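You operate a simulated robot arm through the tools that you are given. There is no shell and no other tool.

Carry out the task below with a simulated robot arm. There is one attempt and no reset: what you move stays moved.

JOB
Swap the full green card in the recorder for the yellow one and start recording.
Fine: the full card goes into the black slot that is empty at the start; the cover ends shut.

The check looks at the end state, three seconds after you hand in, the way a careful person would. Anything else that was tipped, shoved, dropped, spilled or broken makes it a failure. Lids that push on must go on centred and level and be pressed home; caps that screw on are set level and turned clockwise until they are tight.

ROBOT AND FRAMES
A 7-joint arm with a three-finger gripper, fixed in place. Base frame: the origin is on the floor under the middle of its stand, x ahead of it, y to its left, z up. Lengths are in mm, angles in rad, forces in N, time in s.
It reaches about 977 mm from its shoulder. Its first joint turns from -2.897 to 2.897 rad. Payload 2.69 kg.
Tool frame: the origin (TCP) lies between the finger pads and is the grasp point; the fingertips stand 29 mm ahead of it; z points along the fingers, y is the line along which they close. The gripper opens to 120 mm; its body begins 78 mm behind the TCP.
Orientation is told as [roll, pitch, yaw] about the base's x, y, z axes, in that order, counted from this pose: with the fingers straight down and closing along the base's y, the tool's x points along the base's -x, its y along +y and its z along -z.

CONTROLS
- The arm moves only by the tool move_arm. Its argument "plan" is a list of rows, each an object of numbers (a shift or turn left out is 0, a gripper value left out holds the last): "hand": the gripper command, from -1 (shut) to 1 (fully open), values between in proportion; "dx", "dy", "dz": the shift along the tool's x, y, z in units of 250 mm (1.0 is 250 mm); "ax", "ay", "az": the turn, a rotation vector about the tool's x, y, z in units of 90 degrees (1.0 is 90 degrees). In form: [{"hand": .., "dx": .., "dy": .., "dz": .., "ax": .., "ay": .., "az": ..}, ...]. A call has 1 to 20 rows; each row is the pose to reach, as a shift and turn from the pose commanded when the call began, along the tool's axes at that moment. A call with a number of a shift or a turn outside -1 to 1 is refused whole. A row lasts 0.2 s, in which the tool goes at most 50 mm and 0.15 rad; a call with a longer step from one row to the next is refused whole, and so is a gripper value outside its range. Where a pose cannot be reached the arm comes as near as it can. A force on the tool above 90 N (or 10 N above the force at the start of the call, whichever is more), or a blocked arm, ends the call early, and 0.2 s more pass. The fingers move at their own pace (about 136.2 mm/s each) and stop on an object; they squeeze with about 34 N. The grip force told is the motor's: it shows also when the fingers shut on nothing. Time passes only in rows, and 0.2 s behind the last, so rows that repeat a pose let the fingers close. The reply holds the time, the measured pose of the TCP, the force on the tool along the base axes, the opening and the grip force, in the units named above and with some noise, with the torque about the TCP (base axes, N m) and any sound that the robot's microphone picked up.
- Cameras (640 x 400 px; columns grow to the right, rows downward): "scene" is fixed at [50.5, -648.3, 1489.4]; the picture's right is [0.75, -0.66, 0.00], its down [-0.58, -0.66, -0.49] and it looks along [0.32, 0.36, -0.87] (base axes); focal length 347 px, centre (320, 200). "wrist" rides on the gripper at [63, 0, -104] in the tool frame; the picture's right is [0.01, 1.00, 0.00], its down [-0.83, 0.00, -0.56] and it looks along [-0.56, 0.00, 0.83] (tool axes); focal length 275 px, centre (320, 200). There is no depth. A picture from a camera that has moved, and an enlarged one, comes with that camera's place and axes in the base frame and with its lens.
- get_image(camera): a new picture of that camera. The clock stands still meanwhile.
- lift_body(by): moves the trunk up (or, below 0, down) by that many mm; the arm rides with it, the base frame stays. It gives what a move gives, with no picture.
- close_up(camera, box): a new picture of the part [left, top, right, bottom] of that camera's present view, enlarged. The clock stands still meanwhile.
- close_job(): hands the job in; it is judged then, once.

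Nothing tells you positions but the pictures and the camera data. Unless the task says otherwise, let go and move clear before handing in.

The tools are called after "Call:" as a command line: name --argument value ..., lists and objects as JSON in quotes. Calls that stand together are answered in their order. move_arm: Moves the arm, as the interface text tells. Its arguments: {"type":"object","properties":{"plan":{"type":"array","items":{"type":"object","properties":{"hand":{"type":"number"},"dx":{"type":"number"},"dy":{"type":"number"},"dz":{"type":"number"},"ax":{"type":"number"},"ay":{"type":"number"},"az":{"type":"number"}}}}},"required":["plan"]} The other tools are called the same way: lift_body (by) moves the trunk up or down; get_image (camera) takes a picture; close_up (camera, box) takes an enlarged picture of a part of a camera's view; close_job () hands the job in.

At the start:

```text
t: 0.0
eef_pos: [207.7, -379.3, 1119.6]
orientation: [-0.001, -0.001, 0.001]
wrist_force: [0.3, -0.5, 0.1]
ft_torque: [0.0, 0.02, 0.0]
finger_gap: 120.2
gripper_force: 0.0
trunk travel left (down, up): [-325.0, 261.0]
```

scene: 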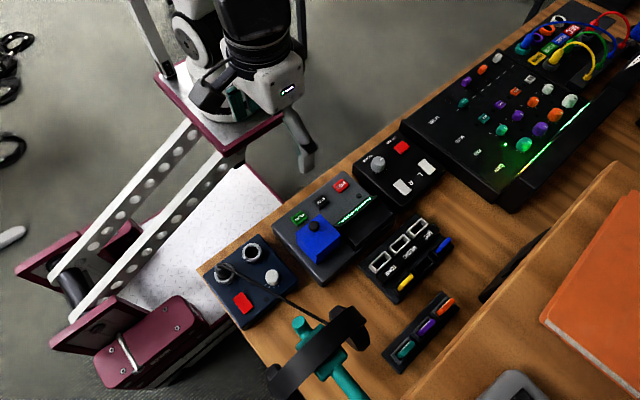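
wrist: 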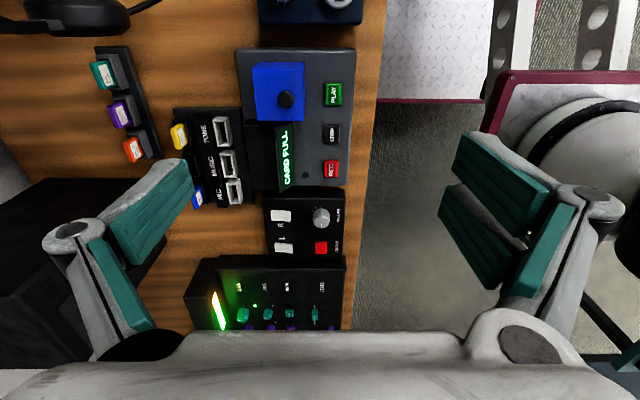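

I see a desk with a recorder (grey box with a blue cover, a "CARD FULL" display and PLAY/STOP/REC buttons), a black card holder with yellow and blue cards, and another holder with teal, purple and orange cards. I'll look closer before moving.

Call:
close_up --camera "scene" --box '[260, 160, 420, 260]'

Call:
close_up --camera "scene" --box '[350, 200, 480, 300]'

Call:
close_up --camera "wrist" --box '[160, 30, 380, 210]'

Call:
close_up --camera "scene" --box '[370, 270, 480, 380]'

```text
4.00 times, centred on (340, 210) of scene
camera zoom: at [50.5, -648.3, 1489.4], right [0.75, -0.66, 0.0], down [-0.58, -0.66, -0.49], along [0.32, 0.36, -0.87], focal length 1388 px, centre (240, 160)
```

zoom: 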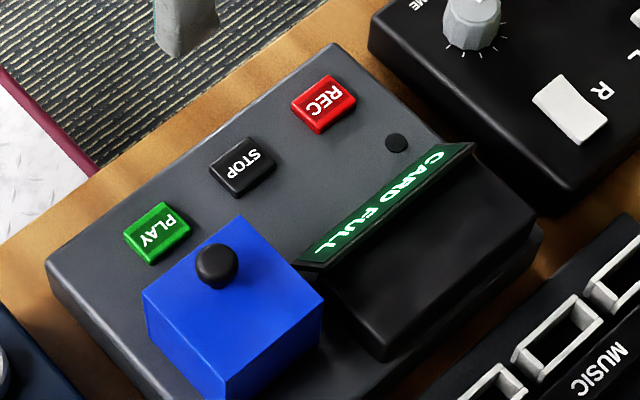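

```text
4.00 times, centred on (415, 250) of scene
camera zoom: at [50.5, -648.3, 1489.4], right [0.75, -0.66, 0.0], down [-0.58, -0.66, -0.49], along [0.32, 0.36, -0.87], focal length 1388 px, centre (-60, 0)
```

zoom: 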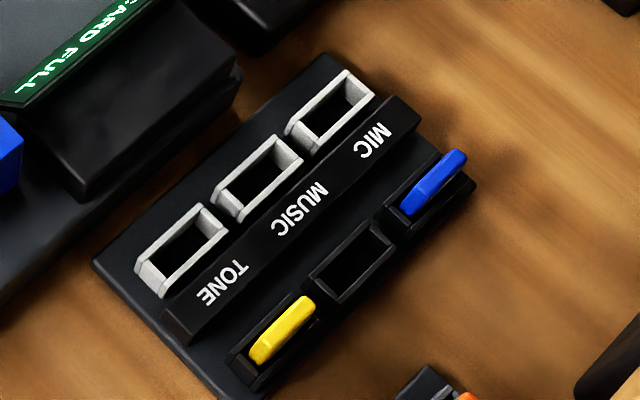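

```text
2.22 times, centred on (270, 120) of wrist
camera zoom: at [145.8, -380.1, 1224.2], right [-0.01, 1.0, 0.0], down [0.83, 0.0, 0.56], along [0.56, 0.0, -0.83], focal length 612 px, centre (431, 378)
```

zoom: 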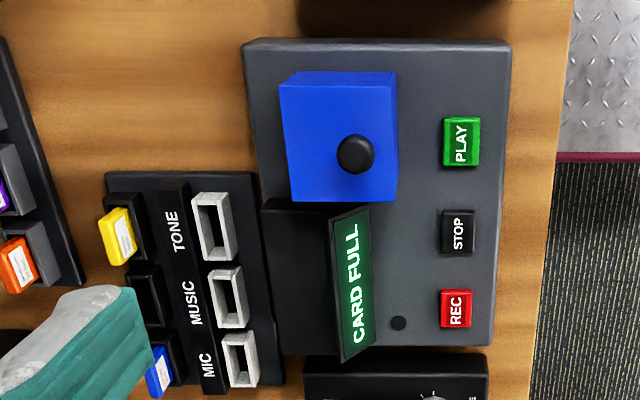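

```text
3.64 times, centred on (425, 325) of scene
camera zoom: at [50.5, -648.3, 1489.4], right [0.75, -0.66, 0.0], down [-0.58, -0.66, -0.49], along [0.32, 0.36, -0.87], focal length 1262 px, centre (-62, -254)
```

zoom: 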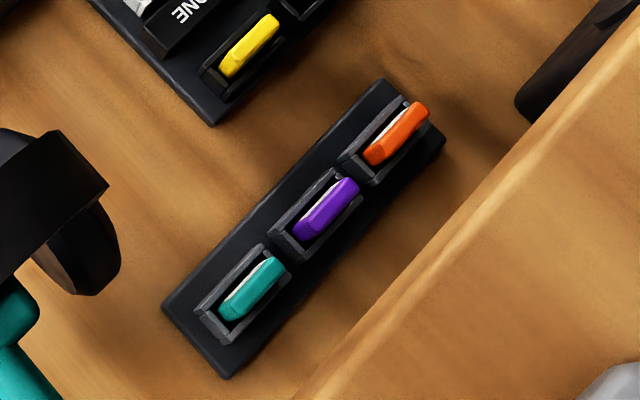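

The knob of the blue cover triangulates to about [233, -423, 864] and the REC button to about [371, -360, 791]. I'll move the wrist camera closer to study the cover, and keep well clear of everything.

Call:
move_arm --plan '[{"hand": 1, "dx": 0.057, "dy": -0.044, "dz": 0.1}, {"dx": 0.114, "dy": -0.088, "dz": 0.2}, {"dx": 0.171, "dy": -0.132, "dz": 0.3}, {"dx": 0.228, "dy": -0.176, "dz": 0.4}, {"dx": 0.228, "dy": -0.176, "dz": 0.4}]'

Call:
get_image --camera "wrist"

```text
t: 1.2
eef_pos: [151.4, -426.4, 1020.9]
orientation: [-0.001, 0.0, 0.0]
wrist_force: [-0.6, 0.1, 0.5]
ft_torque: [0.02, 0.02, -0.03]
finger_gap: 120.4
gripper_force: 0.1
trunk travel left (down, up): [-325.0, 261.0]
```

```text
taken
camera wrist: at [90.1, -426.3, 1124.4], right [0.0, 1.0, 0.0], down [0.83, 0.0, 0.56], along [0.56, 0.0, -0.83], focal length 275 px, centre (320, 200)
```

wrist: 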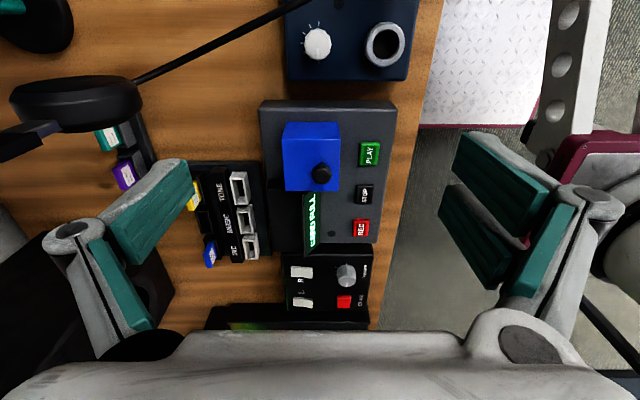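

Call:
close_up --camera "wrist" --box '[250, 90, 410, 260]'

Call:
close_up --camera "wrist" --box '[80, 100, 280, 280]'

Call:
close_up --camera "scene" --box '[200, 160, 360, 330]'

```text
2.35 times, centred on (330, 175) of wrist
camera zoom: at [90.1, -426.3, 1124.4], right [0.0, 1.0, 0.0], down [0.83, 0.0, 0.56], along [0.56, 0.0, -0.83], focal length 648 px, centre (296, 259)
```

zoom: 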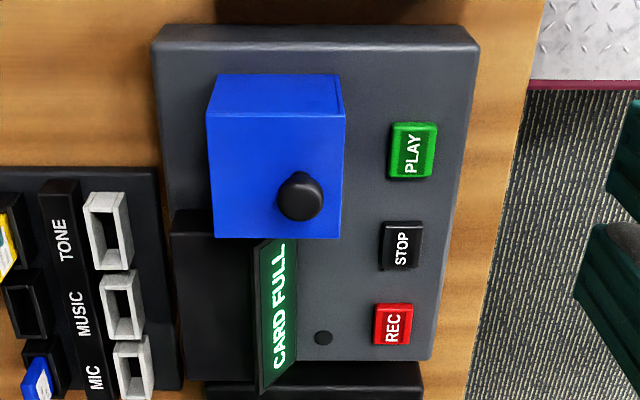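

```text
2.22 times, centred on (180, 190) of wrist
camera zoom: at [90.1, -426.3, 1124.4], right [0.0, 1.0, 0.0], down [0.83, 0.0, 0.56], along [0.56, 0.0, -0.83], focal length 612 px, centre (631, 222)
```

zoom: 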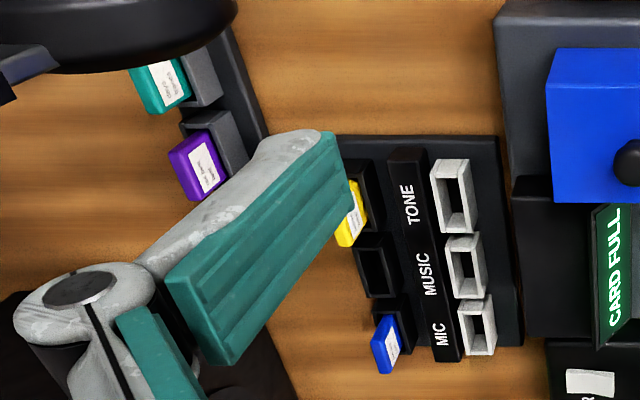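

```text
2.35 times, centred on (280, 245) of scene
camera zoom: at [50.5, -648.3, 1489.4], right [0.75, -0.66, 0.0], down [-0.58, -0.66, -0.49], along [0.32, 0.36, -0.87], focal length 817 px, centre (414, 94)
```

zoom: 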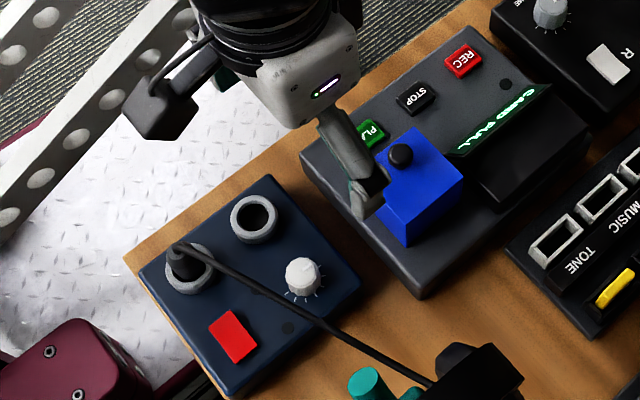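

The recorder cover is a blue box, about 62 x 65 x 60 mm, with its knob a little toward the +y side. I need to know whether it's hinged, so I'll yaw the camera to look at it from the +y (front) side.

Call:
move_arm --plan '[{"dx": -0.027, "dy": 0.032, "dz": 0.0187, "az": 0.0833}, {"dx": -0.054, "dy": 0.064, "dz": 0.0373, "az": 0.1667}, {"dx": -0.081, "dy": 0.096, "dz": 0.056, "az": 0.25}, {"dx": -0.108, "dy": 0.128, "dz": 0.0747, "az": 0.3333}, {"dx": -0.135, "dy": 0.16, "dz": 0.0933, "az": 0.4167}, {"dx": -0.162, "dy": 0.192, "dz": 0.112, "az": 0.5}, {"dx": -0.189, "dy": 0.224, "dz": 0.1307, "az": 0.5833}, {"dx": -0.216, "dy": 0.256, "dz": 0.1493, "az": 0.6667}, {"dx": -0.243, "dy": 0.288, "dz": 0.168, "az": 0.75}, {"dx": -0.27, "dy": 0.32, "dz": 0.1867, "az": 0.8333}, {"dx": -0.297, "dy": 0.352, "dz": 0.2053, "az": 0.9167}, {"dx": -0.324, "dy": 0.384, "dz": 0.224, "az": 1.0}, {"dx": -0.324, "dy": 0.384, "dz": 0.224, "az": 1.0}]'

Call:
get_image --camera "wrist"

Call:
get_image --camera "scene"

```text
t: 4.0
eef_pos: [231.4, -327.3, 965.5]
orientation: [0.001, 0.0, -1.573]
wrist_force: [0.6, -0.4, -0.4]
ft_torque: [-0.01, 0.0, -0.04]
finger_gap: 119.9
gripper_force: 0.0
trunk travel left (down, up): [-325.0, 261.0]
```

```text
taken
camera wrist: at [233.2, -265.5, 1069.2], right [1.0, 0.0, 0.0], down [0.0, -0.83, 0.56], along [0.0, -0.56, -0.83], focal length 275 px, centre (320, 200)
```

wrist: 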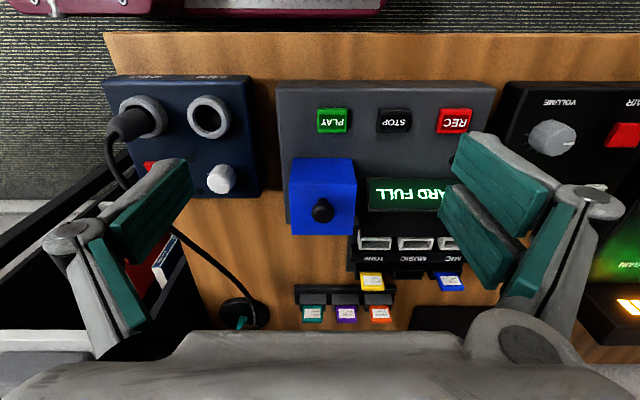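

```text
taken
```

scene: 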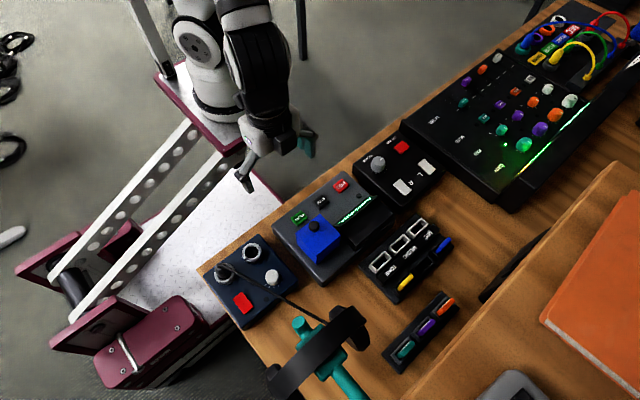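

Call:
close_up --camera "wrist" --box '[270, 80, 510, 330]'

Call:
close_up --camera "scene" --box '[270, 190, 380, 290]'

Call:
close_up --camera "wrist" --box '[280, 210, 480, 330]'

```text
1.60 times, centred on (390, 205) of wrist
camera zoom: at [233.2, -265.5, 1069.2], right [1.0, 0.0, 0.0], down [0.0, -0.83, 0.56], along [0.0, -0.56, -0.83], focal length 440 px, centre (208, 192)
```

zoom: 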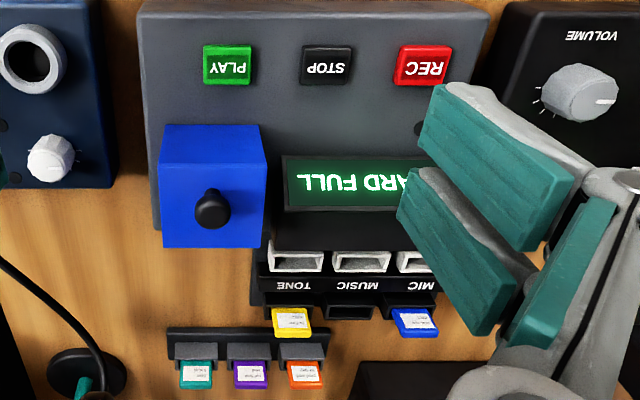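

```text
4.00 times, centred on (325, 240) of scene
camera zoom: at [50.5, -648.3, 1489.4], right [0.75, -0.66, 0.0], down [-0.58, -0.66, -0.49], along [0.32, 0.36, -0.87], focal length 1388 px, centre (300, 40)
```

zoom: 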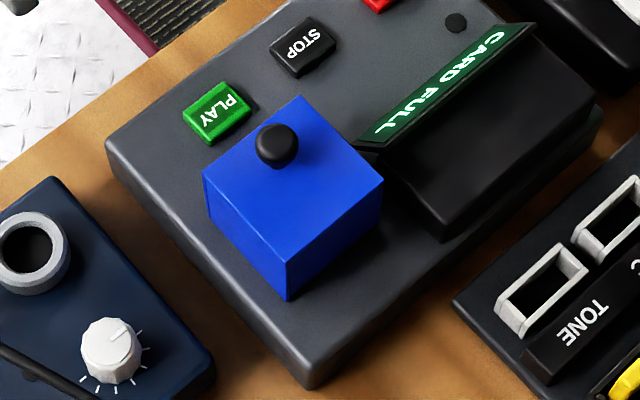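

```text
3.20 times, centred on (380, 270) of wrist
camera zoom: at [233.2, -265.5, 1069.2], right [1.0, 0.0, 0.0], down [0.0, -0.83, 0.56], along [0.0, -0.56, -0.83], focal length 881 px, centre (128, -24)
```

zoom: 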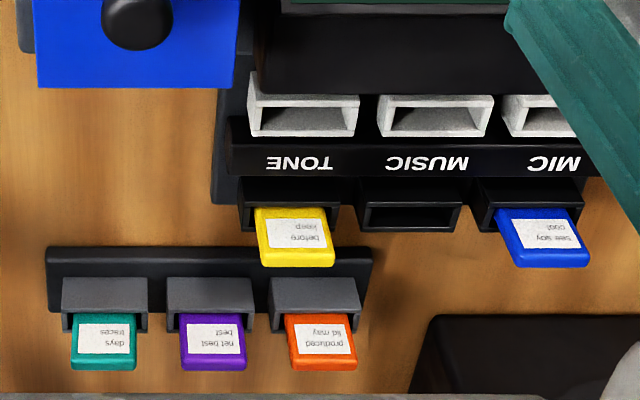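

No hinge shows on the -x or -y faces from above. I'll tilt the wrist camera for a low view of the cover's front face and underside edge, staying in front of the desk.

Call:
move_arm --plan '[{"dx": 0.042, "dz": 0.071, "ay": -0.074}, {"dx": 0.083, "dz": 0.143, "ay": -0.149}, {"dx": 0.124, "dz": 0.214, "ay": -0.223}, {"dx": 0.165, "dz": 0.285, "ay": -0.297}, {"dx": 0.207, "dz": 0.357, "ay": -0.372}, {"dx": 0.248, "dz": 0.428, "ay": -0.446}, {"dx": 0.248, "dz": 0.428, "ay": -0.446}]'

Call:
get_image --camera "wrist"

```text
t: 5.6
eef_pos: [150.5, -386.5, 888.1]
orientation: [0.001, -0.699, -1.572]
wrist_force: [0.4, 0.5, 0.0]
ft_torque: [0.05, -0.01, 0.01]
finger_gap: 120.0
gripper_force: 0.1
out of reach, approached as far as the arm can: row 3, 4, 5, 6, 7
trunk travel left (down, up): [-325.0, 261.0]
```

```text
taken
camera wrist: at [151.3, -271.3, 926.4], right [1.0, 0.0, 0.0], down [0.0, -0.28, 0.96], along [0.0, -0.96, -0.28], focal length 275 px, centre (320, 200)
```

wrist: 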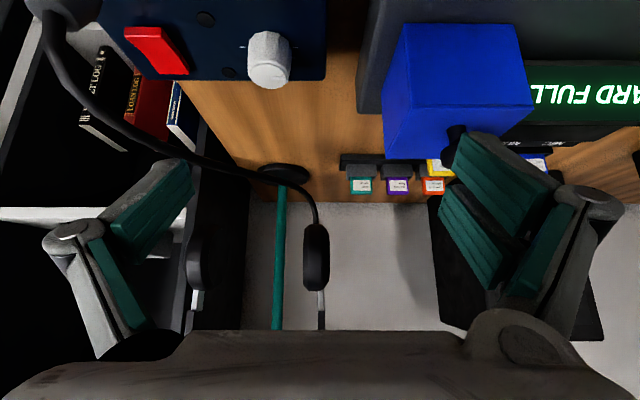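

The target was out of reach, so the arm ended up off to the side, with one finger fairly near the cover. I'll use this view for a close-up, then retreat upward carefully.

Call:
close_up --camera "wrist" --box '[340, 0, 560, 200]'

Call:
close_up --camera "scene" --box '[240, 150, 400, 290]'

```text
2.00 times, centred on (450, 100) of wrist
camera zoom: at [151.3, -271.3, 926.4], right [1.0, 0.0, 0.0], down [0.0, -0.28, 0.96], along [0.0, -0.96, -0.28], focal length 551 px, centre (60, 400)
```

zoom: 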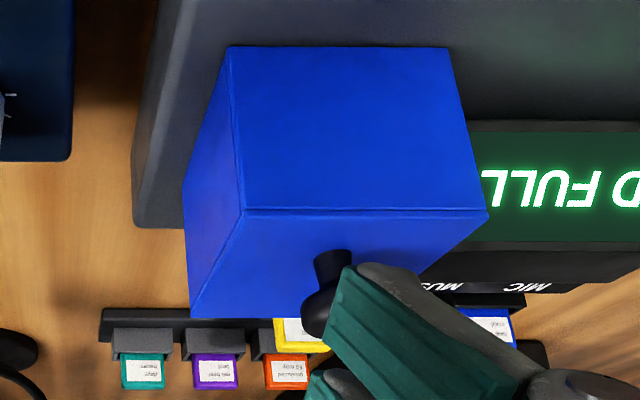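

```text
2.86 times, centred on (320, 220) of scene
camera zoom: at [50.5, -648.3, 1489.4], right [0.75, -0.66, 0.0], down [-0.58, -0.66, -0.49], along [0.32, 0.36, -0.87], focal length 992 px, centre (320, 143)
```

zoom: 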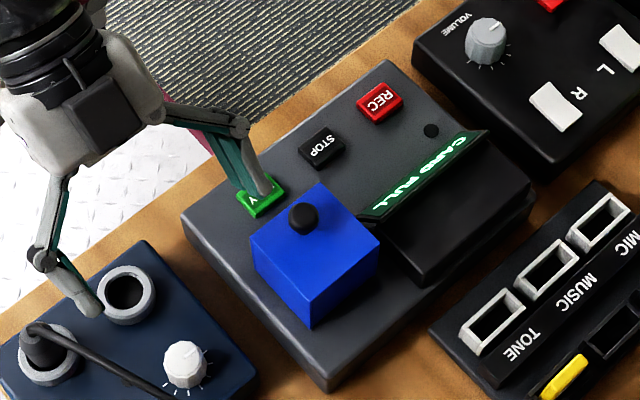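

Call:
move_arm --plan '[{"dx": -0.077, "dz": -0.092}, {"dx": -0.154, "dz": -0.184}, {"dx": -0.231, "dz": -0.276}, {"dx": -0.231, "dz": -0.276}]'

```text
t: 6.6
eef_pos: [147.2, -382.2, 980.1]
orientation: [-0.002, -0.7, -1.57]
wrist_force: [0.0, 0.0, 0.8]
ft_torque: [0.0, -0.03, -0.01]
finger_gap: 120.1
gripper_force: 0.1
trunk travel left (down, up): [-325.0, 261.0]
```

Retreated safely, and it looks like poses very near the arm's base can't be reached. Next I'll straighten the tool and look down at the card holder from above, to locate the slots and cards precisely.

Call:
move_arm --plan '[{"dx": -0.03, "dy": 0.1, "dz": 0.04, "ay": 0.056}, {"dx": -0.056, "dy": 0.2, "dz": 0.091, "ay": 0.112}, {"dx": -0.083, "dy": 0.297, "dz": 0.136, "ay": 0.167}, {"dx": -0.111, "dy": 0.396, "dz": 0.182, "ay": 0.223}, {"dx": -0.139, "dy": 0.495, "dz": 0.228, "ay": 0.279}, {"dx": -0.166, "dy": 0.594, "dz": 0.273, "ay": 0.335}, {"dx": -0.194, "dy": 0.693, "dz": 0.318, "ay": 0.39}, {"dx": -0.222, "dy": 0.792, "dz": 0.364, "ay": 0.446}, {"dx": -0.222, "dy": 0.792, "dz": 0.364, "ay": 0.446}]'

Call:
get_image --camera "wrist"

```text
t: 8.6
eef_pos: [342.6, -480.0, 943.4]
orientation: [-0.001, 0.0, -1.569]
wrist_force: [0.1, 0.0, -0.1]
ft_torque: [0.01, -0.02, 0.02]
finger_gap: 119.9
gripper_force: 0.1
trunk travel left (down, up): [-325.0, 261.0]
```

```text
taken
camera wrist: at [344.1, -418.5, 1046.9], right [1.0, 0.01, 0.0], down [0.0, -0.83, 0.56], along [0.0, -0.56, -0.83], focal length 275 px, centre (320, 200)
```

wrist: 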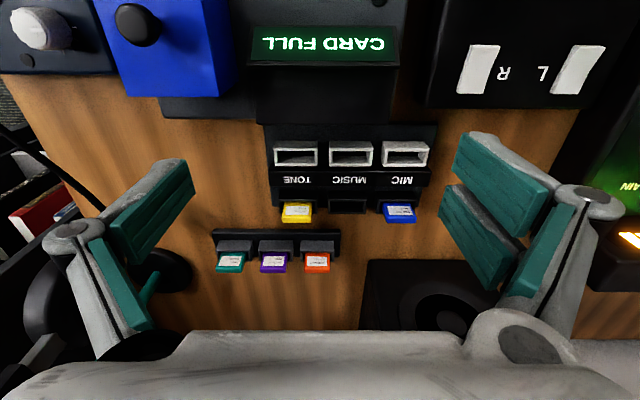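

Call:
close_up --camera "wrist" --box '[255, 115, 445, 235]'

Call:
close_up --camera "scene" --box '[350, 200, 480, 300]'

Call:
close_up --camera "wrist" --box '[80, 0, 420, 130]'

```text
3.33 times, centred on (350, 175) of wrist
camera zoom: at [344.1, -418.5, 1046.9], right [1.0, 0.01, 0.0], down [0.0, -0.83, 0.56], along [0.0, -0.56, -0.83], focal length 918 px, centre (220, 283)
```

zoom: 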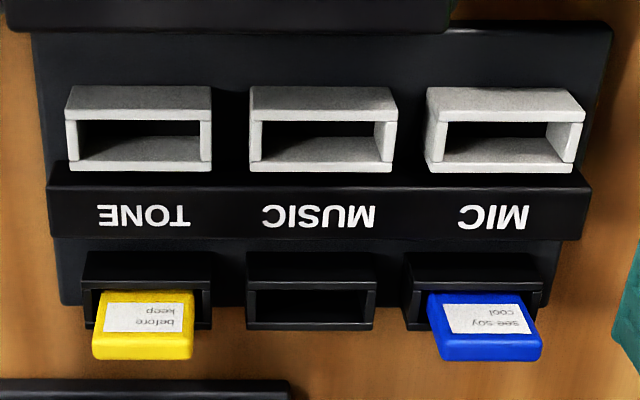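

```text
4.00 times, centred on (415, 250) of scene
camera zoom: at [50.5, -648.3, 1489.4], right [0.75, -0.66, 0.0], down [-0.58, -0.66, -0.49], along [0.32, 0.36, -0.87], focal length 1388 px, centre (-60, 0)
```

zoom: 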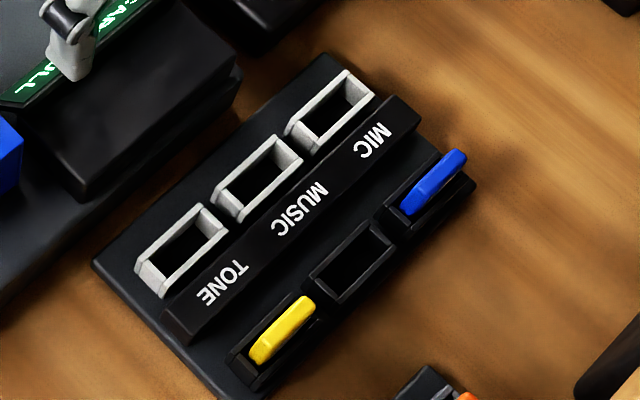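

```text
1.88 times, centred on (250, 65) of wrist
camera zoom: at [344.1, -418.5, 1046.9], right [1.0, 0.01, 0.0], down [0.0, -0.83, 0.56], along [0.0, -0.56, -0.83], focal length 518 px, centre (452, 454)
```

zoom: 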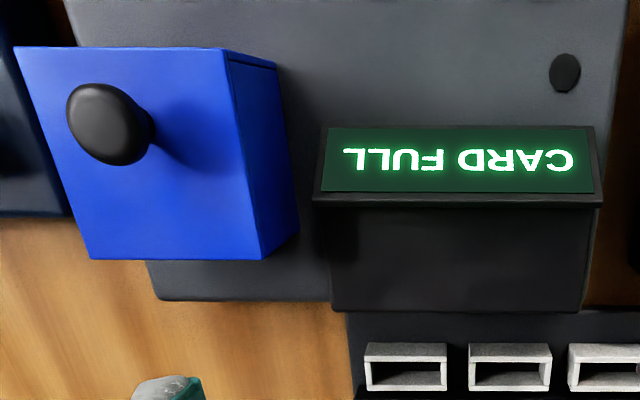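

The cover spans about x 202–271, y -467 to -404 and z 774–834. Its knob head is at about [236, -424, 854], and its off-centre position suggests a hinge along the rear (-y) edge. The empty black slot is at about [378, -615] with its rim at z≈768, and the top of the yellow card is at about [317, -615, 794]. I'll go above the knob with the fingers closing along x, so the knob can pivot between the pads.

Call:
move_arm --plan '[{"hand": 0.0, "dx": 0.056, "dy": -0.107}, {"dx": 0.112, "dy": -0.213}, {"dx": 0.168, "dy": -0.32}, {"dx": 0.224, "dy": -0.426}, {"dx": 0.224, "dy": -0.426}]'

Call:
get_image --camera "wrist"

Call:
close_up --camera "scene" --box '[220, 130, 420, 280]'

```text
t: 9.8
eef_pos: [238.6, -426.1, 943.6]
orientation: [0.0, 0.0, -1.57]
wrist_force: [-0.2, 0.4, -0.2]
ft_torque: [-0.01, -0.03, -0.02]
finger_gap: 59.8
gripper_force: 0.1
trunk travel left (down, up): [-325.0, 261.0]
```

```text
taken
camera wrist: at [239.1, -364.3, 1047.4], right [1.0, 0.01, 0.0], down [0.0, -0.83, 0.56], along [0.0, -0.56, -0.83], focal length 275 px, centre (320, 200)
```

wrist: 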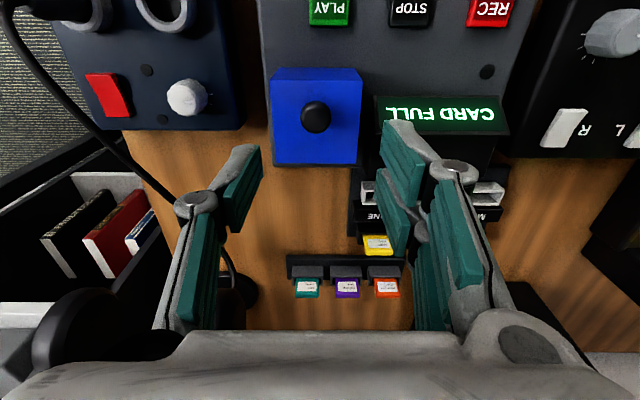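

```text
2.67 times, centred on (320, 205) of scene
camera zoom: at [50.5, -648.3, 1489.4], right [0.75, -0.66, 0.0], down [-0.58, -0.66, -0.49], along [0.32, 0.36, -0.87], focal length 926 px, centre (320, 187)
```

zoom: 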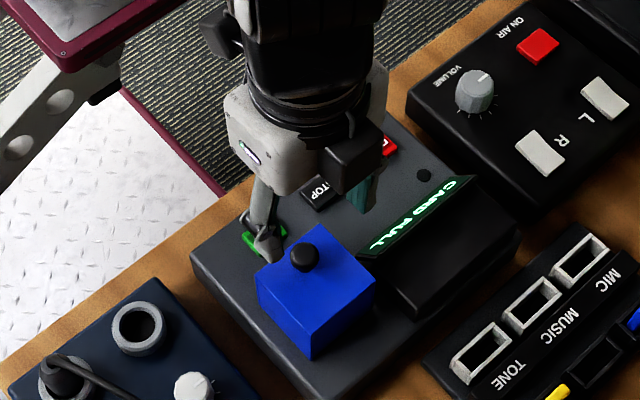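

The knob is confirmed at about [236, -423, 856]. I'll descend with the fingertips staying just above the cover top (z≈834) and then close on the knob.

Call:
move_arm --plan '[{"dx": 0.005, "dy": -0.005, "dz": 0.1}, {"dx": 0.01, "dy": -0.009, "dz": 0.18}, {"dx": 0.01, "dy": -0.009, "dz": 0.24}, {"dx": 0.01, "dy": -0.009, "dz": 0.28}, {"dx": 0.01, "dy": -0.009, "dz": 0.3}, {"dx": 0.01, "dy": -0.009, "dz": 0.3}]'

Call:
get_image --camera "wrist"

Call:
close_up --camera "scene" --box '[240, 150, 400, 290]'

```text
t: 11.2
eef_pos: [235.6, -422.6, 868.4]
orientation: [-0.001, 0.0, -1.571]
wrist_force: [0.4, 0.4, -0.3]
ft_torque: [0.0, -0.04, -0.05]
finger_gap: 60.1
gripper_force: 0.0
trunk travel left (down, up): [-325.0, 261.0]
```

```text
taken
camera wrist: at [236.3, -361.0, 972.1], right [1.0, 0.01, 0.0], down [0.0, -0.83, 0.56], along [0.0, -0.56, -0.83], focal length 275 px, centre (320, 200)
```

wrist: 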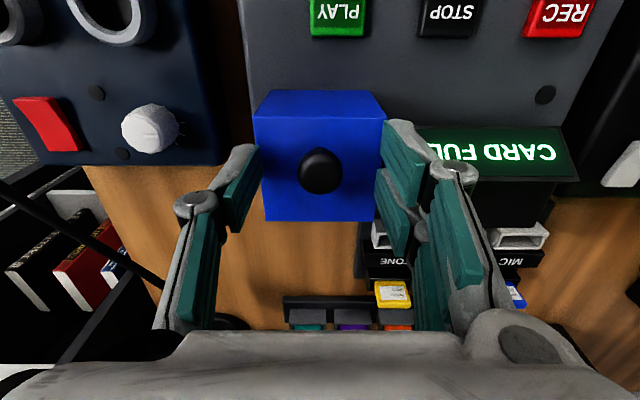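

```text
2.86 times, centred on (320, 220) of scene
camera zoom: at [50.5, -648.3, 1489.4], right [0.75, -0.66, 0.0], down [-0.58, -0.66, -0.49], along [0.32, 0.36, -0.87], focal length 992 px, centre (320, 143)
```

zoom: 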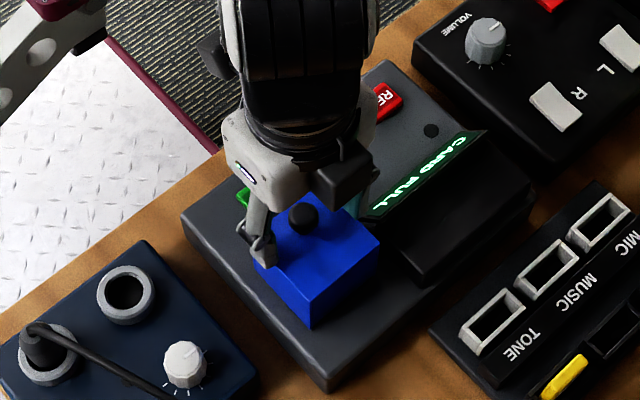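

The fingers straddle the knob, so I'll close on it.

Call:
move_arm --plan '[{"hand": -0.4}, {"hand": -1}, {"hand": -1}, {"hand": -1}]'

Call:
close_up --camera "wrist" --box '[220, 70, 420, 250]'

```text
t: 12.2
eef_pos: [234.3, -423.8, 868.2]
orientation: [0.001, 0.0, -1.571]
wrist_force: [-5.0, 0.9, -1.5]
ft_torque: [0.07, 0.11, -0.01]
finger_gap: 19.7
gripper_force: 45.0
trunk travel left (down, up): [-325.0, 261.0]
```

```text
2.22 times, centred on (320, 160) of wrist
camera zoom: at [235.9, -361.0, 972.3], right [1.0, 0.01, 0.0], down [0.0, -0.83, 0.56], along [0.0, -0.56, -0.83], focal length 612 px, centre (320, 289)
```

zoom: 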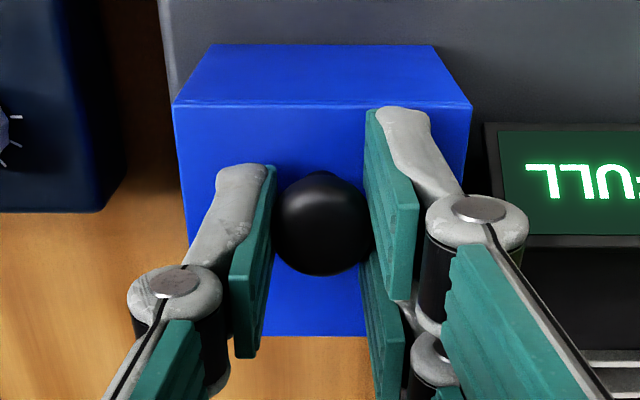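

The knob is gripped (gap 19.7 mm). I'll do a small test lift of about 4 mm and read the forces to learn how the cover moves.

Call:
move_arm --plan '[{"dz": -0.008}, {"dz": -0.016}, {"dz": -0.016}]'

Call:
get_image --camera "wrist"

```text
t: 13.0
eef_pos: [235.1, -423.9, 871.7]
orientation: [0.001, 0.0, -1.57]
wrist_force: [-6.5, -14.3, -33.4]
ft_torque: [0.09, 0.03, -0.05]
finger_gap: 19.6
gripper_force: 44.7
trunk travel left (down, up): [-325.0, 261.0]
```

```text
taken
camera wrist: at [235.9, -362.2, 975.7], right [1.0, 0.01, 0.0], down [0.0, -0.83, 0.56], along [0.0, -0.56, -0.83], focal length 275 px, centre (320, 200)
```

wrist: 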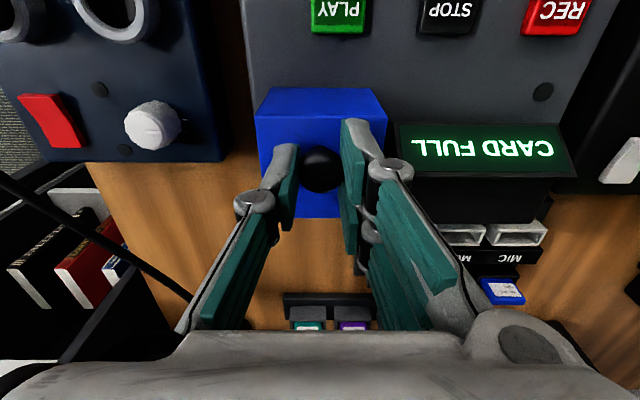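

The reaction while lifting is down and toward -y, about (−14, −33) N. That points at a hinge along the rear bottom edge of the cover. I'll swing the knob along an arc about that hinge and tilt the tool with it, starting with 15°.

Call:
move_arm --plan '[{"dx": -0.032, "dz": 0.0016, "ay": 0.0556}, {"dx": -0.065, "dz": -0.0076, "ay": 0.111}, {"dx": -0.099, "dz": -0.014, "ay": 0.167}, {"dx": -0.099, "dz": -0.014, "ay": 0.167}]'

Call:
get_image --camera "wrist"

Call:
close_up --camera "scene" --box '[240, 150, 400, 290]'

```text
t: 14.0
eef_pos: [235.3, -447.5, 877.8]
orientation: [0.002, 0.262, -1.568]
wrist_force: [5.5, 1.6, 29.2]
ft_torque: [-0.47, -0.13, 0.0]
finger_gap: 19.7
gripper_force: 44.8
trunk travel left (down, up): [-325.0, 261.0]
```

```text
taken
camera wrist: at [235.7, -414.6, 994.1], right [1.0, 0.01, 0.0], down [0.0, -0.95, 0.32], along [0.0, -0.32, -0.95], focal length 275 px, centre (320, 200)
```

wrist: 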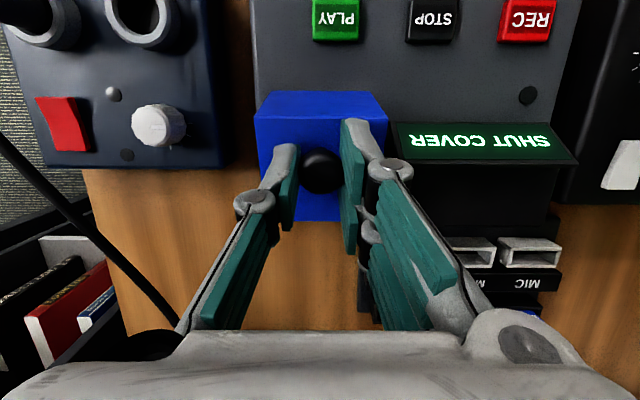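

```text
2.86 times, centred on (320, 220) of scene
camera zoom: at [50.5, -648.3, 1489.4], right [0.75, -0.66, 0.0], down [-0.58, -0.66, -0.49], along [0.32, 0.36, -0.87], focal length 992 px, centre (320, 143)
```

zoom: 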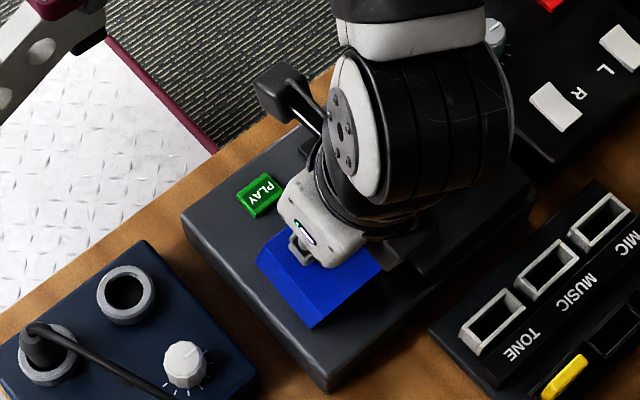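

The display now says "SHUT COVER", so the cover is opening. The tool is being pushed up, which puts the hinge slightly farther back and higher than I assumed. I'll continue to 30° with a corrected arc.

Call:
move_arm --plan '[{"dx": -0.0274, "dz": -0.0276, "ay": 0.0556}, {"dx": -0.0602, "dz": -0.041, "ay": 0.111}, {"dx": -0.094, "dz": -0.052, "ay": 0.167}, {"dx": -0.094, "dz": -0.052, "ay": 0.167}]'

Call:
get_image --camera "wrist"

Call:
close_up --camera "scene" --box '[240, 150, 400, 290]'

```text
t: 15.0
eef_pos: [235.4, -473.6, 882.4]
orientation: [0.001, 0.528, -1.571]
wrist_force: [-0.4, -0.6, -40.9]
ft_torque: [-0.32, 0.09, -0.04]
finger_gap: 20.2
gripper_force: 45.4
trunk travel left (down, up): [-325.0, 261.0]
```

```text
taken
camera wrist: at [236.0, -473.5, 1003.1], right [1.0, 0.0, 0.0], down [0.0, -1.0, 0.06], along [0.0, -0.06, -1.0], focal length 275 px, centre (320, 200)
```

wrist: 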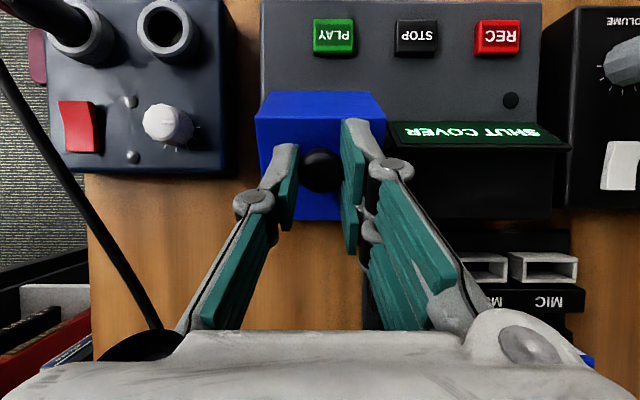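

```text
2.86 times, centred on (320, 220) of scene
camera zoom: at [50.5, -648.3, 1489.4], right [0.75, -0.66, 0.0], down [-0.58, -0.66, -0.49], along [0.32, 0.36, -0.87], focal length 992 px, centre (320, 143)
```

zoom: 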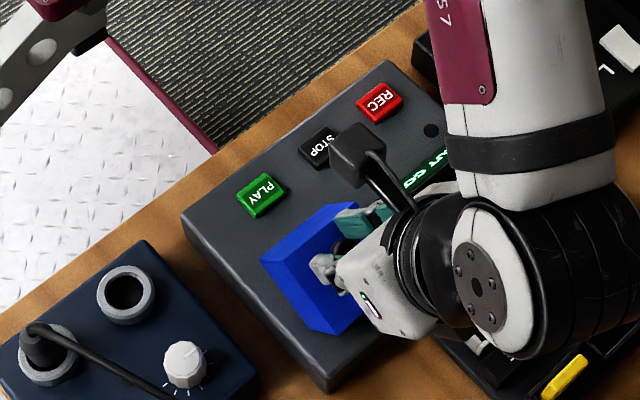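

The arc is close: the hinge is at about y=-472, z=781. The hand is swinging toward the headphone stand area, so I'll check clearances before continuing.

Call:
get_image --camera "scene"

Call:
close_up --camera "scene" --box '[200, 200, 460, 400]'

```text
taken
```

scene: 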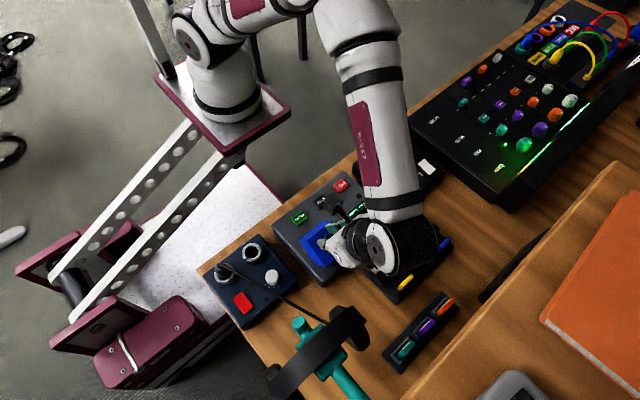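

```text
2.00 times, centred on (330, 300) of scene
camera zoom: at [50.5, -648.3, 1489.4], right [0.75, -0.66, 0.0], down [-0.58, -0.66, -0.49], along [0.32, 0.36, -0.87], focal length 694 px, centre (300, 0)
```

zoom: 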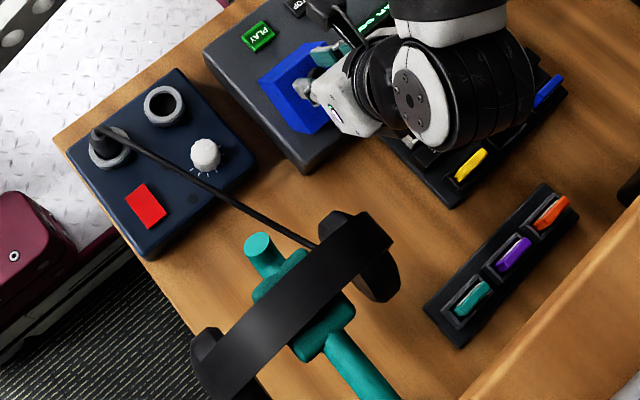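

The headset ear cup is at about [152, -631, 887], so I'll limit the hand tilt to about 40° to keep clear of it. Next I'll move to 40°.

Call:
move_arm --plan '[{"dx": -0.036, "dz": -0.0072, "ay": 0.0556}, {"dx": -0.069, "dz": -0.0193, "ay": 0.109}, {"dx": -0.069, "dz": -0.0193, "ay": 0.109}]'

Call:
get_image --camera "wrist"

Call:
close_up --camera "scene" --box '[240, 180, 460, 380]'

```text
t: 15.8
eef_pos: [234.5, -492.2, 879.2]
orientation: [0.001, 0.695, -1.569]
wrist_force: [3.5, -1.0, -4.7]
ft_torque: [-0.16, 0.11, -0.05]
finger_gap: 20.1
gripper_force: 44.7
trunk travel left (down, up): [-325.0, 261.0]
```

```text
taken
camera wrist: at [236.1, -511.5, 1000.0], right [1.0, 0.0, 0.0], down [0.01, -0.99, -0.11], along [0.0, 0.11, -0.99], focal length 275 px, centre (320, 200)
```

wrist: 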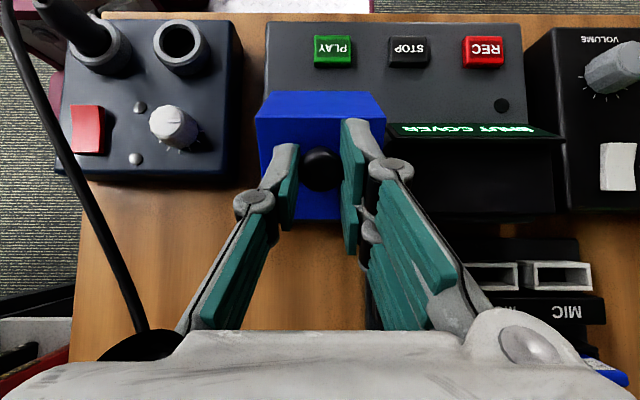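

```text
2.00 times, centred on (350, 280) of scene
camera zoom: at [50.5, -648.3, 1489.4], right [0.75, -0.66, 0.0], down [-0.58, -0.66, -0.49], along [0.32, 0.36, -0.87], focal length 694 px, centre (260, 40)
```

zoom: 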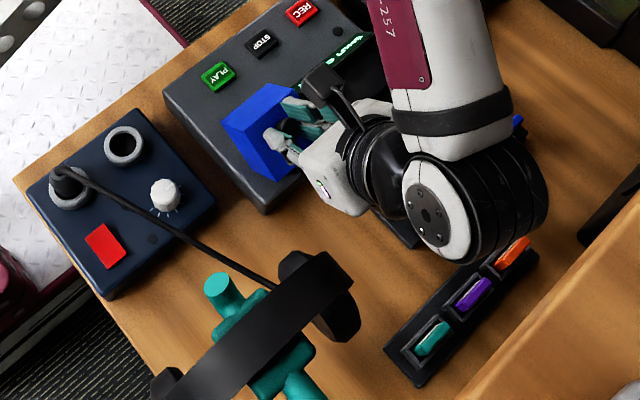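

Forces are nearly zero at 40°, so the hinge model is right, and the hand is well clear of the headset. I'll continue to 50° to get past the balance point.

Call:
move_arm --plan '[{"dx": -0.0272, "dz": -0.0124, "ay": 0.0576}, {"dx": -0.0593, "dz": -0.025, "ay": 0.113}, {"dx": -0.0593, "dz": -0.025, "ay": 0.113}]'

Call:
close_up --camera "scene" --box '[240, 180, 460, 380]'

```text
t: 16.6
eef_pos: [235.2, -508.0, 875.3]
orientation: [-0.001, 0.872, -1.571]
wrist_force: [0.8, -13.7, 0.6]
ft_torque: [-1.42, 0.12, 0.1]
finger_gap: 19.7
gripper_force: 45.0
trunk travel left (down, up): [-325.0, 261.0]
```

```text
2.00 times, centred on (350, 280) of scene
camera zoom: at [50.5, -648.3, 1489.4], right [0.75, -0.66, 0.0], down [-0.58, -0.66, -0.49], along [0.32, 0.36, -0.87], focal length 694 px, centre (260, 40)
```

zoom: 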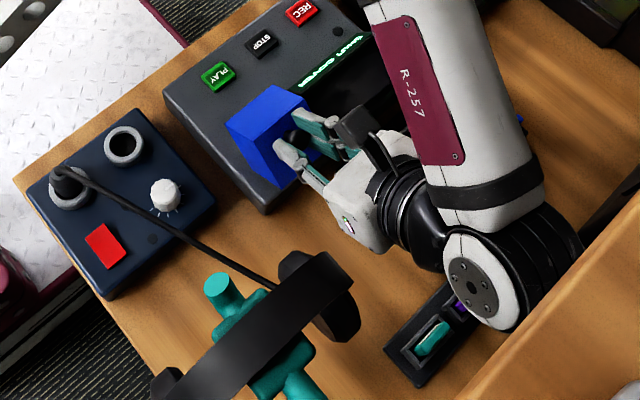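

Call:
get_image --camera "wrist"

Call:
close_up --camera "wrist" --box '[220, 70, 420, 250]'

Call:
close_up --camera "scene" --box '[290, 200, 370, 290]'

```text
taken
camera wrist: at [236.1, -548.7, 989.1], right [1.0, 0.0, 0.0], down [0.0, -0.96, -0.28], along [0.0, 0.28, -0.96], focal length 275 px, centre (320, 200)
```

wrist: 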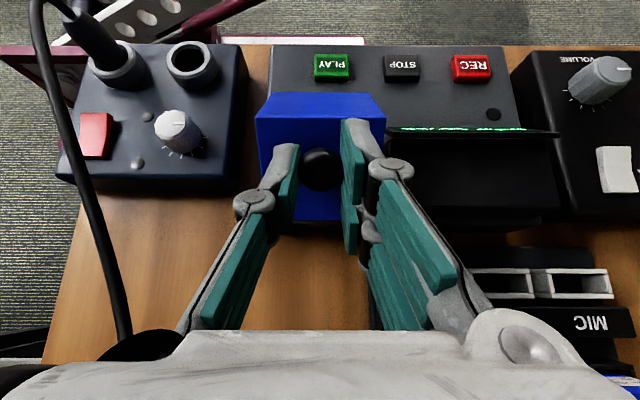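

```text
2.22 times, centred on (320, 160) of wrist
camera zoom: at [236.1, -548.7, 989.1], right [1.0, 0.0, 0.0], down [0.0, -0.96, -0.28], along [0.0, 0.28, -0.96], focal length 612 px, centre (320, 289)
```

zoom: 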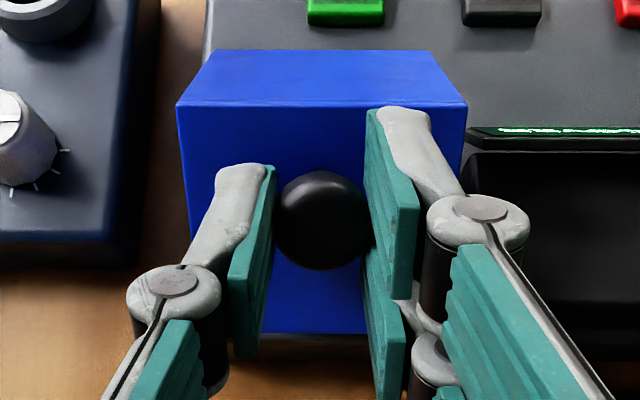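

```text
4.44 times, centred on (330, 245) of scene
camera zoom: at [50.5, -648.3, 1489.4], right [0.75, -0.66, 0.0], down [-0.58, -0.66, -0.49], along [0.32, 0.36, -0.87], focal length 1543 px, centre (276, 0)
```

zoom: 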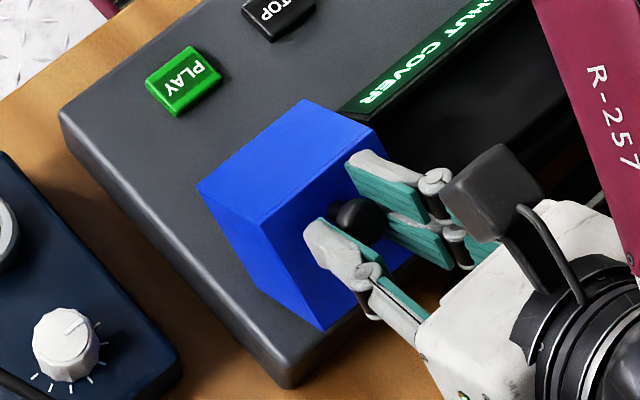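

Call:
move_arm --plan '[{"dx": -0.0162, "dz": -0.0062}, {"dx": -0.0324, "dz": -0.0125, "ay": 0.02}, {"dx": -0.0324, "dz": -0.0125, "ay": 0.02}]'

Call:
close_up --camera "wrist" --box '[220, 70, 420, 250]'

```text
t: 17.4
eef_pos: [235.1, -513.4, 872.0]
orientation: [0.002, 0.905, -1.569]
wrist_force: [5.7, 3.3, 28.2]
ft_torque: [1.57, -0.08, 0.06]
finger_gap: 20.1
gripper_force: 44.5
trunk travel left (down, up): [-325.0, 261.0]
```

```text
2.22 times, centred on (320, 160) of wrist
camera zoom: at [235.9, -557.6, 984.7], right [1.0, 0.0, 0.0], down [0.0, -0.95, -0.31], along [0.0, 0.31, -0.95], focal length 612 px, centre (320, 289)
```

zoom: 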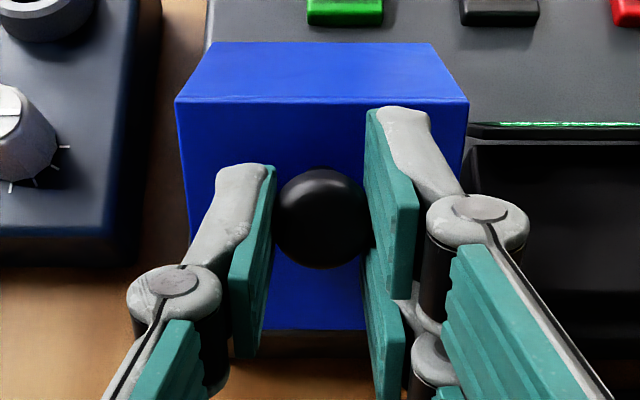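

The cover is now about 54° open, past its balance point, and the strain in the grip is pushing it in the opening direction. I'll release the knob in place and see whether it stays open.

Call:
move_arm --plan '[{"hand": -0.5}, {"hand": -0.1}, {"hand": 0.0}]'

Call:
get_image --camera "wrist"

Call:
close_up --camera "scene" --box '[240, 180, 460, 340]'

```text
t: 18.2
eef_pos: [234.3, -514.7, 869.1]
orientation: [-0.001, 0.904, -1.568]
wrist_force: [0.3, -0.4, -1.3]
ft_torque: [0.01, 0.02, 0.01]
finger_gap: 60.1
gripper_force: 0.1
trunk travel left (down, up): [-325.0, 261.0]
```

```text
taken
camera wrist: at [235.5, -558.3, 982.7], right [1.0, 0.0, 0.0], down [0.0, -0.95, -0.31], along [0.0, 0.31, -0.95], focal length 275 px, centre (320, 200)
```

wrist: 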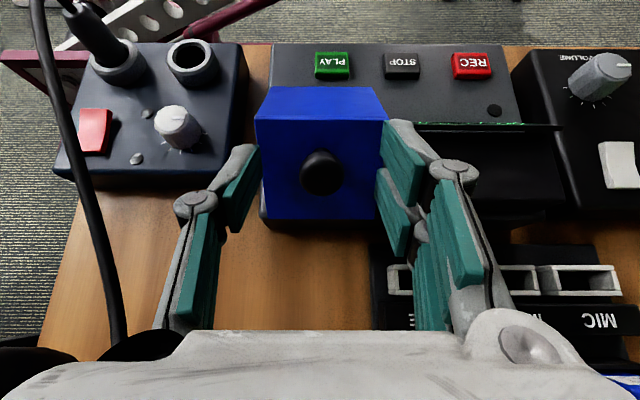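

```text
2.50 times, centred on (350, 260) of scene
camera zoom: at [50.5, -648.3, 1489.4], right [0.75, -0.66, 0.0], down [-0.58, -0.66, -0.49], along [0.32, 0.36, -0.87], focal length 868 px, centre (245, 50)
```

zoom: 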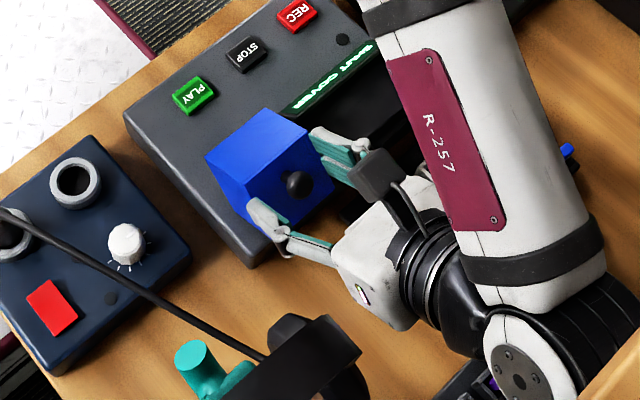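

The hinge friction holds the cover at about 54°, but that isn't enough for vertical access. I'll lift clear, straighten the tool and look under the cover from the front.

Call:
move_arm --plan '[{"dx": 0.118, "dz": -0.093}, {"dx": 0.236, "dz": -0.186}, {"dx": 0.354, "dz": -0.278}, {"dx": 0.354, "dz": -0.278}]'

Call:
close_up --camera "scene" --box '[240, 180, 460, 340]'

```text
t: 19.2
eef_pos: [237.5, -483.2, 989.3]
orientation: [-0.02, 0.855, -1.555]
wrist_force: [-0.7, 0.6, 0.5]
ft_torque: [0.02, -0.02, -0.01]
finger_gap: 60.2
gripper_force: 0.1
out of reach, approached as far as the arm can: row 1, 2, 3, 4
trunk travel left (down, up): [-325.0, 261.0]
```

```text
2.50 times, centred on (350, 260) of scene
camera zoom: at [50.5, -648.3, 1489.4], right [0.75, -0.66, 0.0], down [-0.58, -0.66, -0.49], along [0.32, 0.36, -0.87], focal length 868 px, centre (245, 50)
```

zoom: 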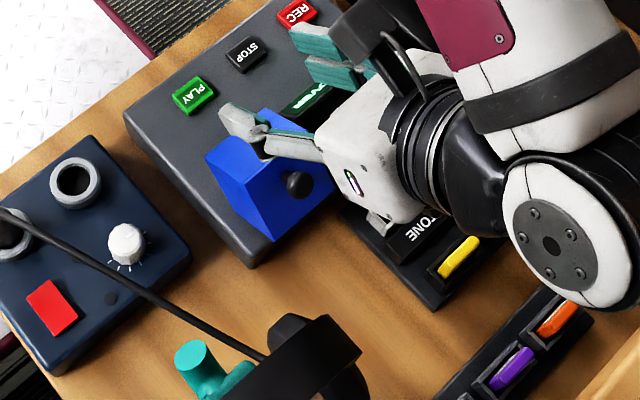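

Call:
move_arm --plan '[{"dx": 0.043, "dz": 0.0706, "ay": -0.0777}, {"dx": 0.0866, "dz": 0.141, "ay": -0.155}, {"dx": 0.13, "dz": 0.212, "ay": -0.233}, {"dx": 0.173, "dz": 0.282, "ay": -0.311}, {"dx": 0.216, "dz": 0.353, "ay": -0.389}, {"dx": 0.26, "dz": 0.423, "ay": -0.466}, {"dx": 0.303, "dz": 0.494, "ay": -0.544}, {"dx": 0.303, "dz": 0.494, "ay": -0.544}]'

Call:
get_image --camera "wrist"

```text
t: 21.0
eef_pos: [231.8, -340.3, 962.7]
orientation: [-0.012, 0.001, -1.54]
wrist_force: [0.2, 0.2, 0.8]
ft_torque: [0.0, 0.01, -0.02]
finger_gap: 60.0
gripper_force: 0.0
trunk travel left (down, up): [-325.0, 261.0]
```

```text
taken
camera wrist: at [232.2, -278.2, 1066.3], right [1.0, 0.04, -0.01], down [0.04, -0.83, 0.56], along [0.01, -0.56, -0.83], focal length 275 px, centre (320, 200)
```

wrist: 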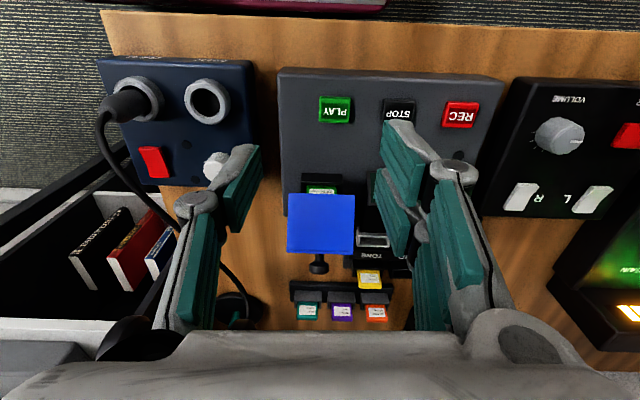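

Call:
close_up --camera "wrist" --box '[265, 130, 385, 280]'

Call:
close_up --camera "scene" --box '[280, 180, 400, 280]'

```text
2.67 times, centred on (325, 205) of wrist
camera zoom: at [232.2, -278.2, 1066.3], right [1.0, 0.04, -0.01], down [0.04, -0.83, 0.56], along [0.01, -0.56, -0.83], focal length 734 px, centre (307, 187)
```

zoom: 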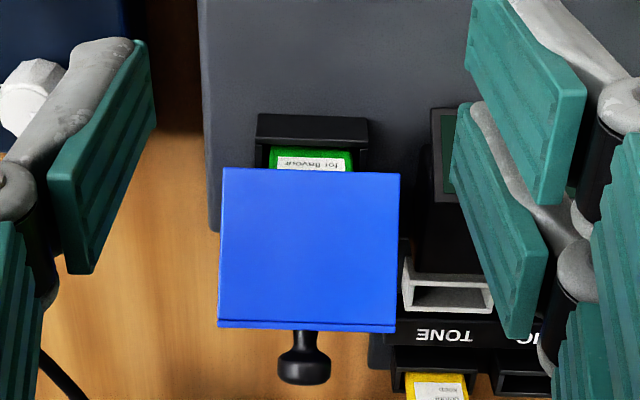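

```text
4.00 times, centred on (340, 230) of scene
camera zoom: at [50.5, -648.3, 1489.4], right [0.75, -0.66, 0.0], down [-0.58, -0.66, -0.49], along [0.32, 0.36, -0.87], focal length 1388 px, centre (240, 80)
```

zoom: 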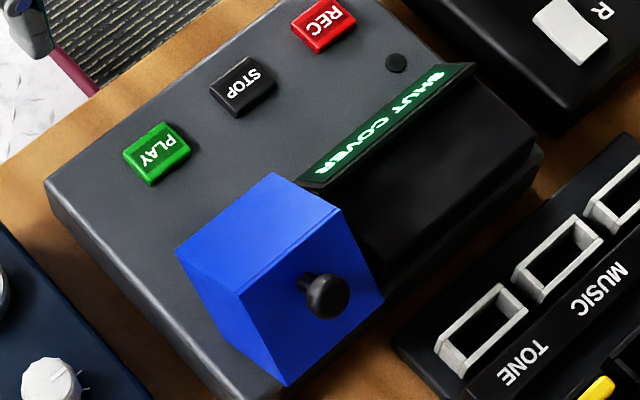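

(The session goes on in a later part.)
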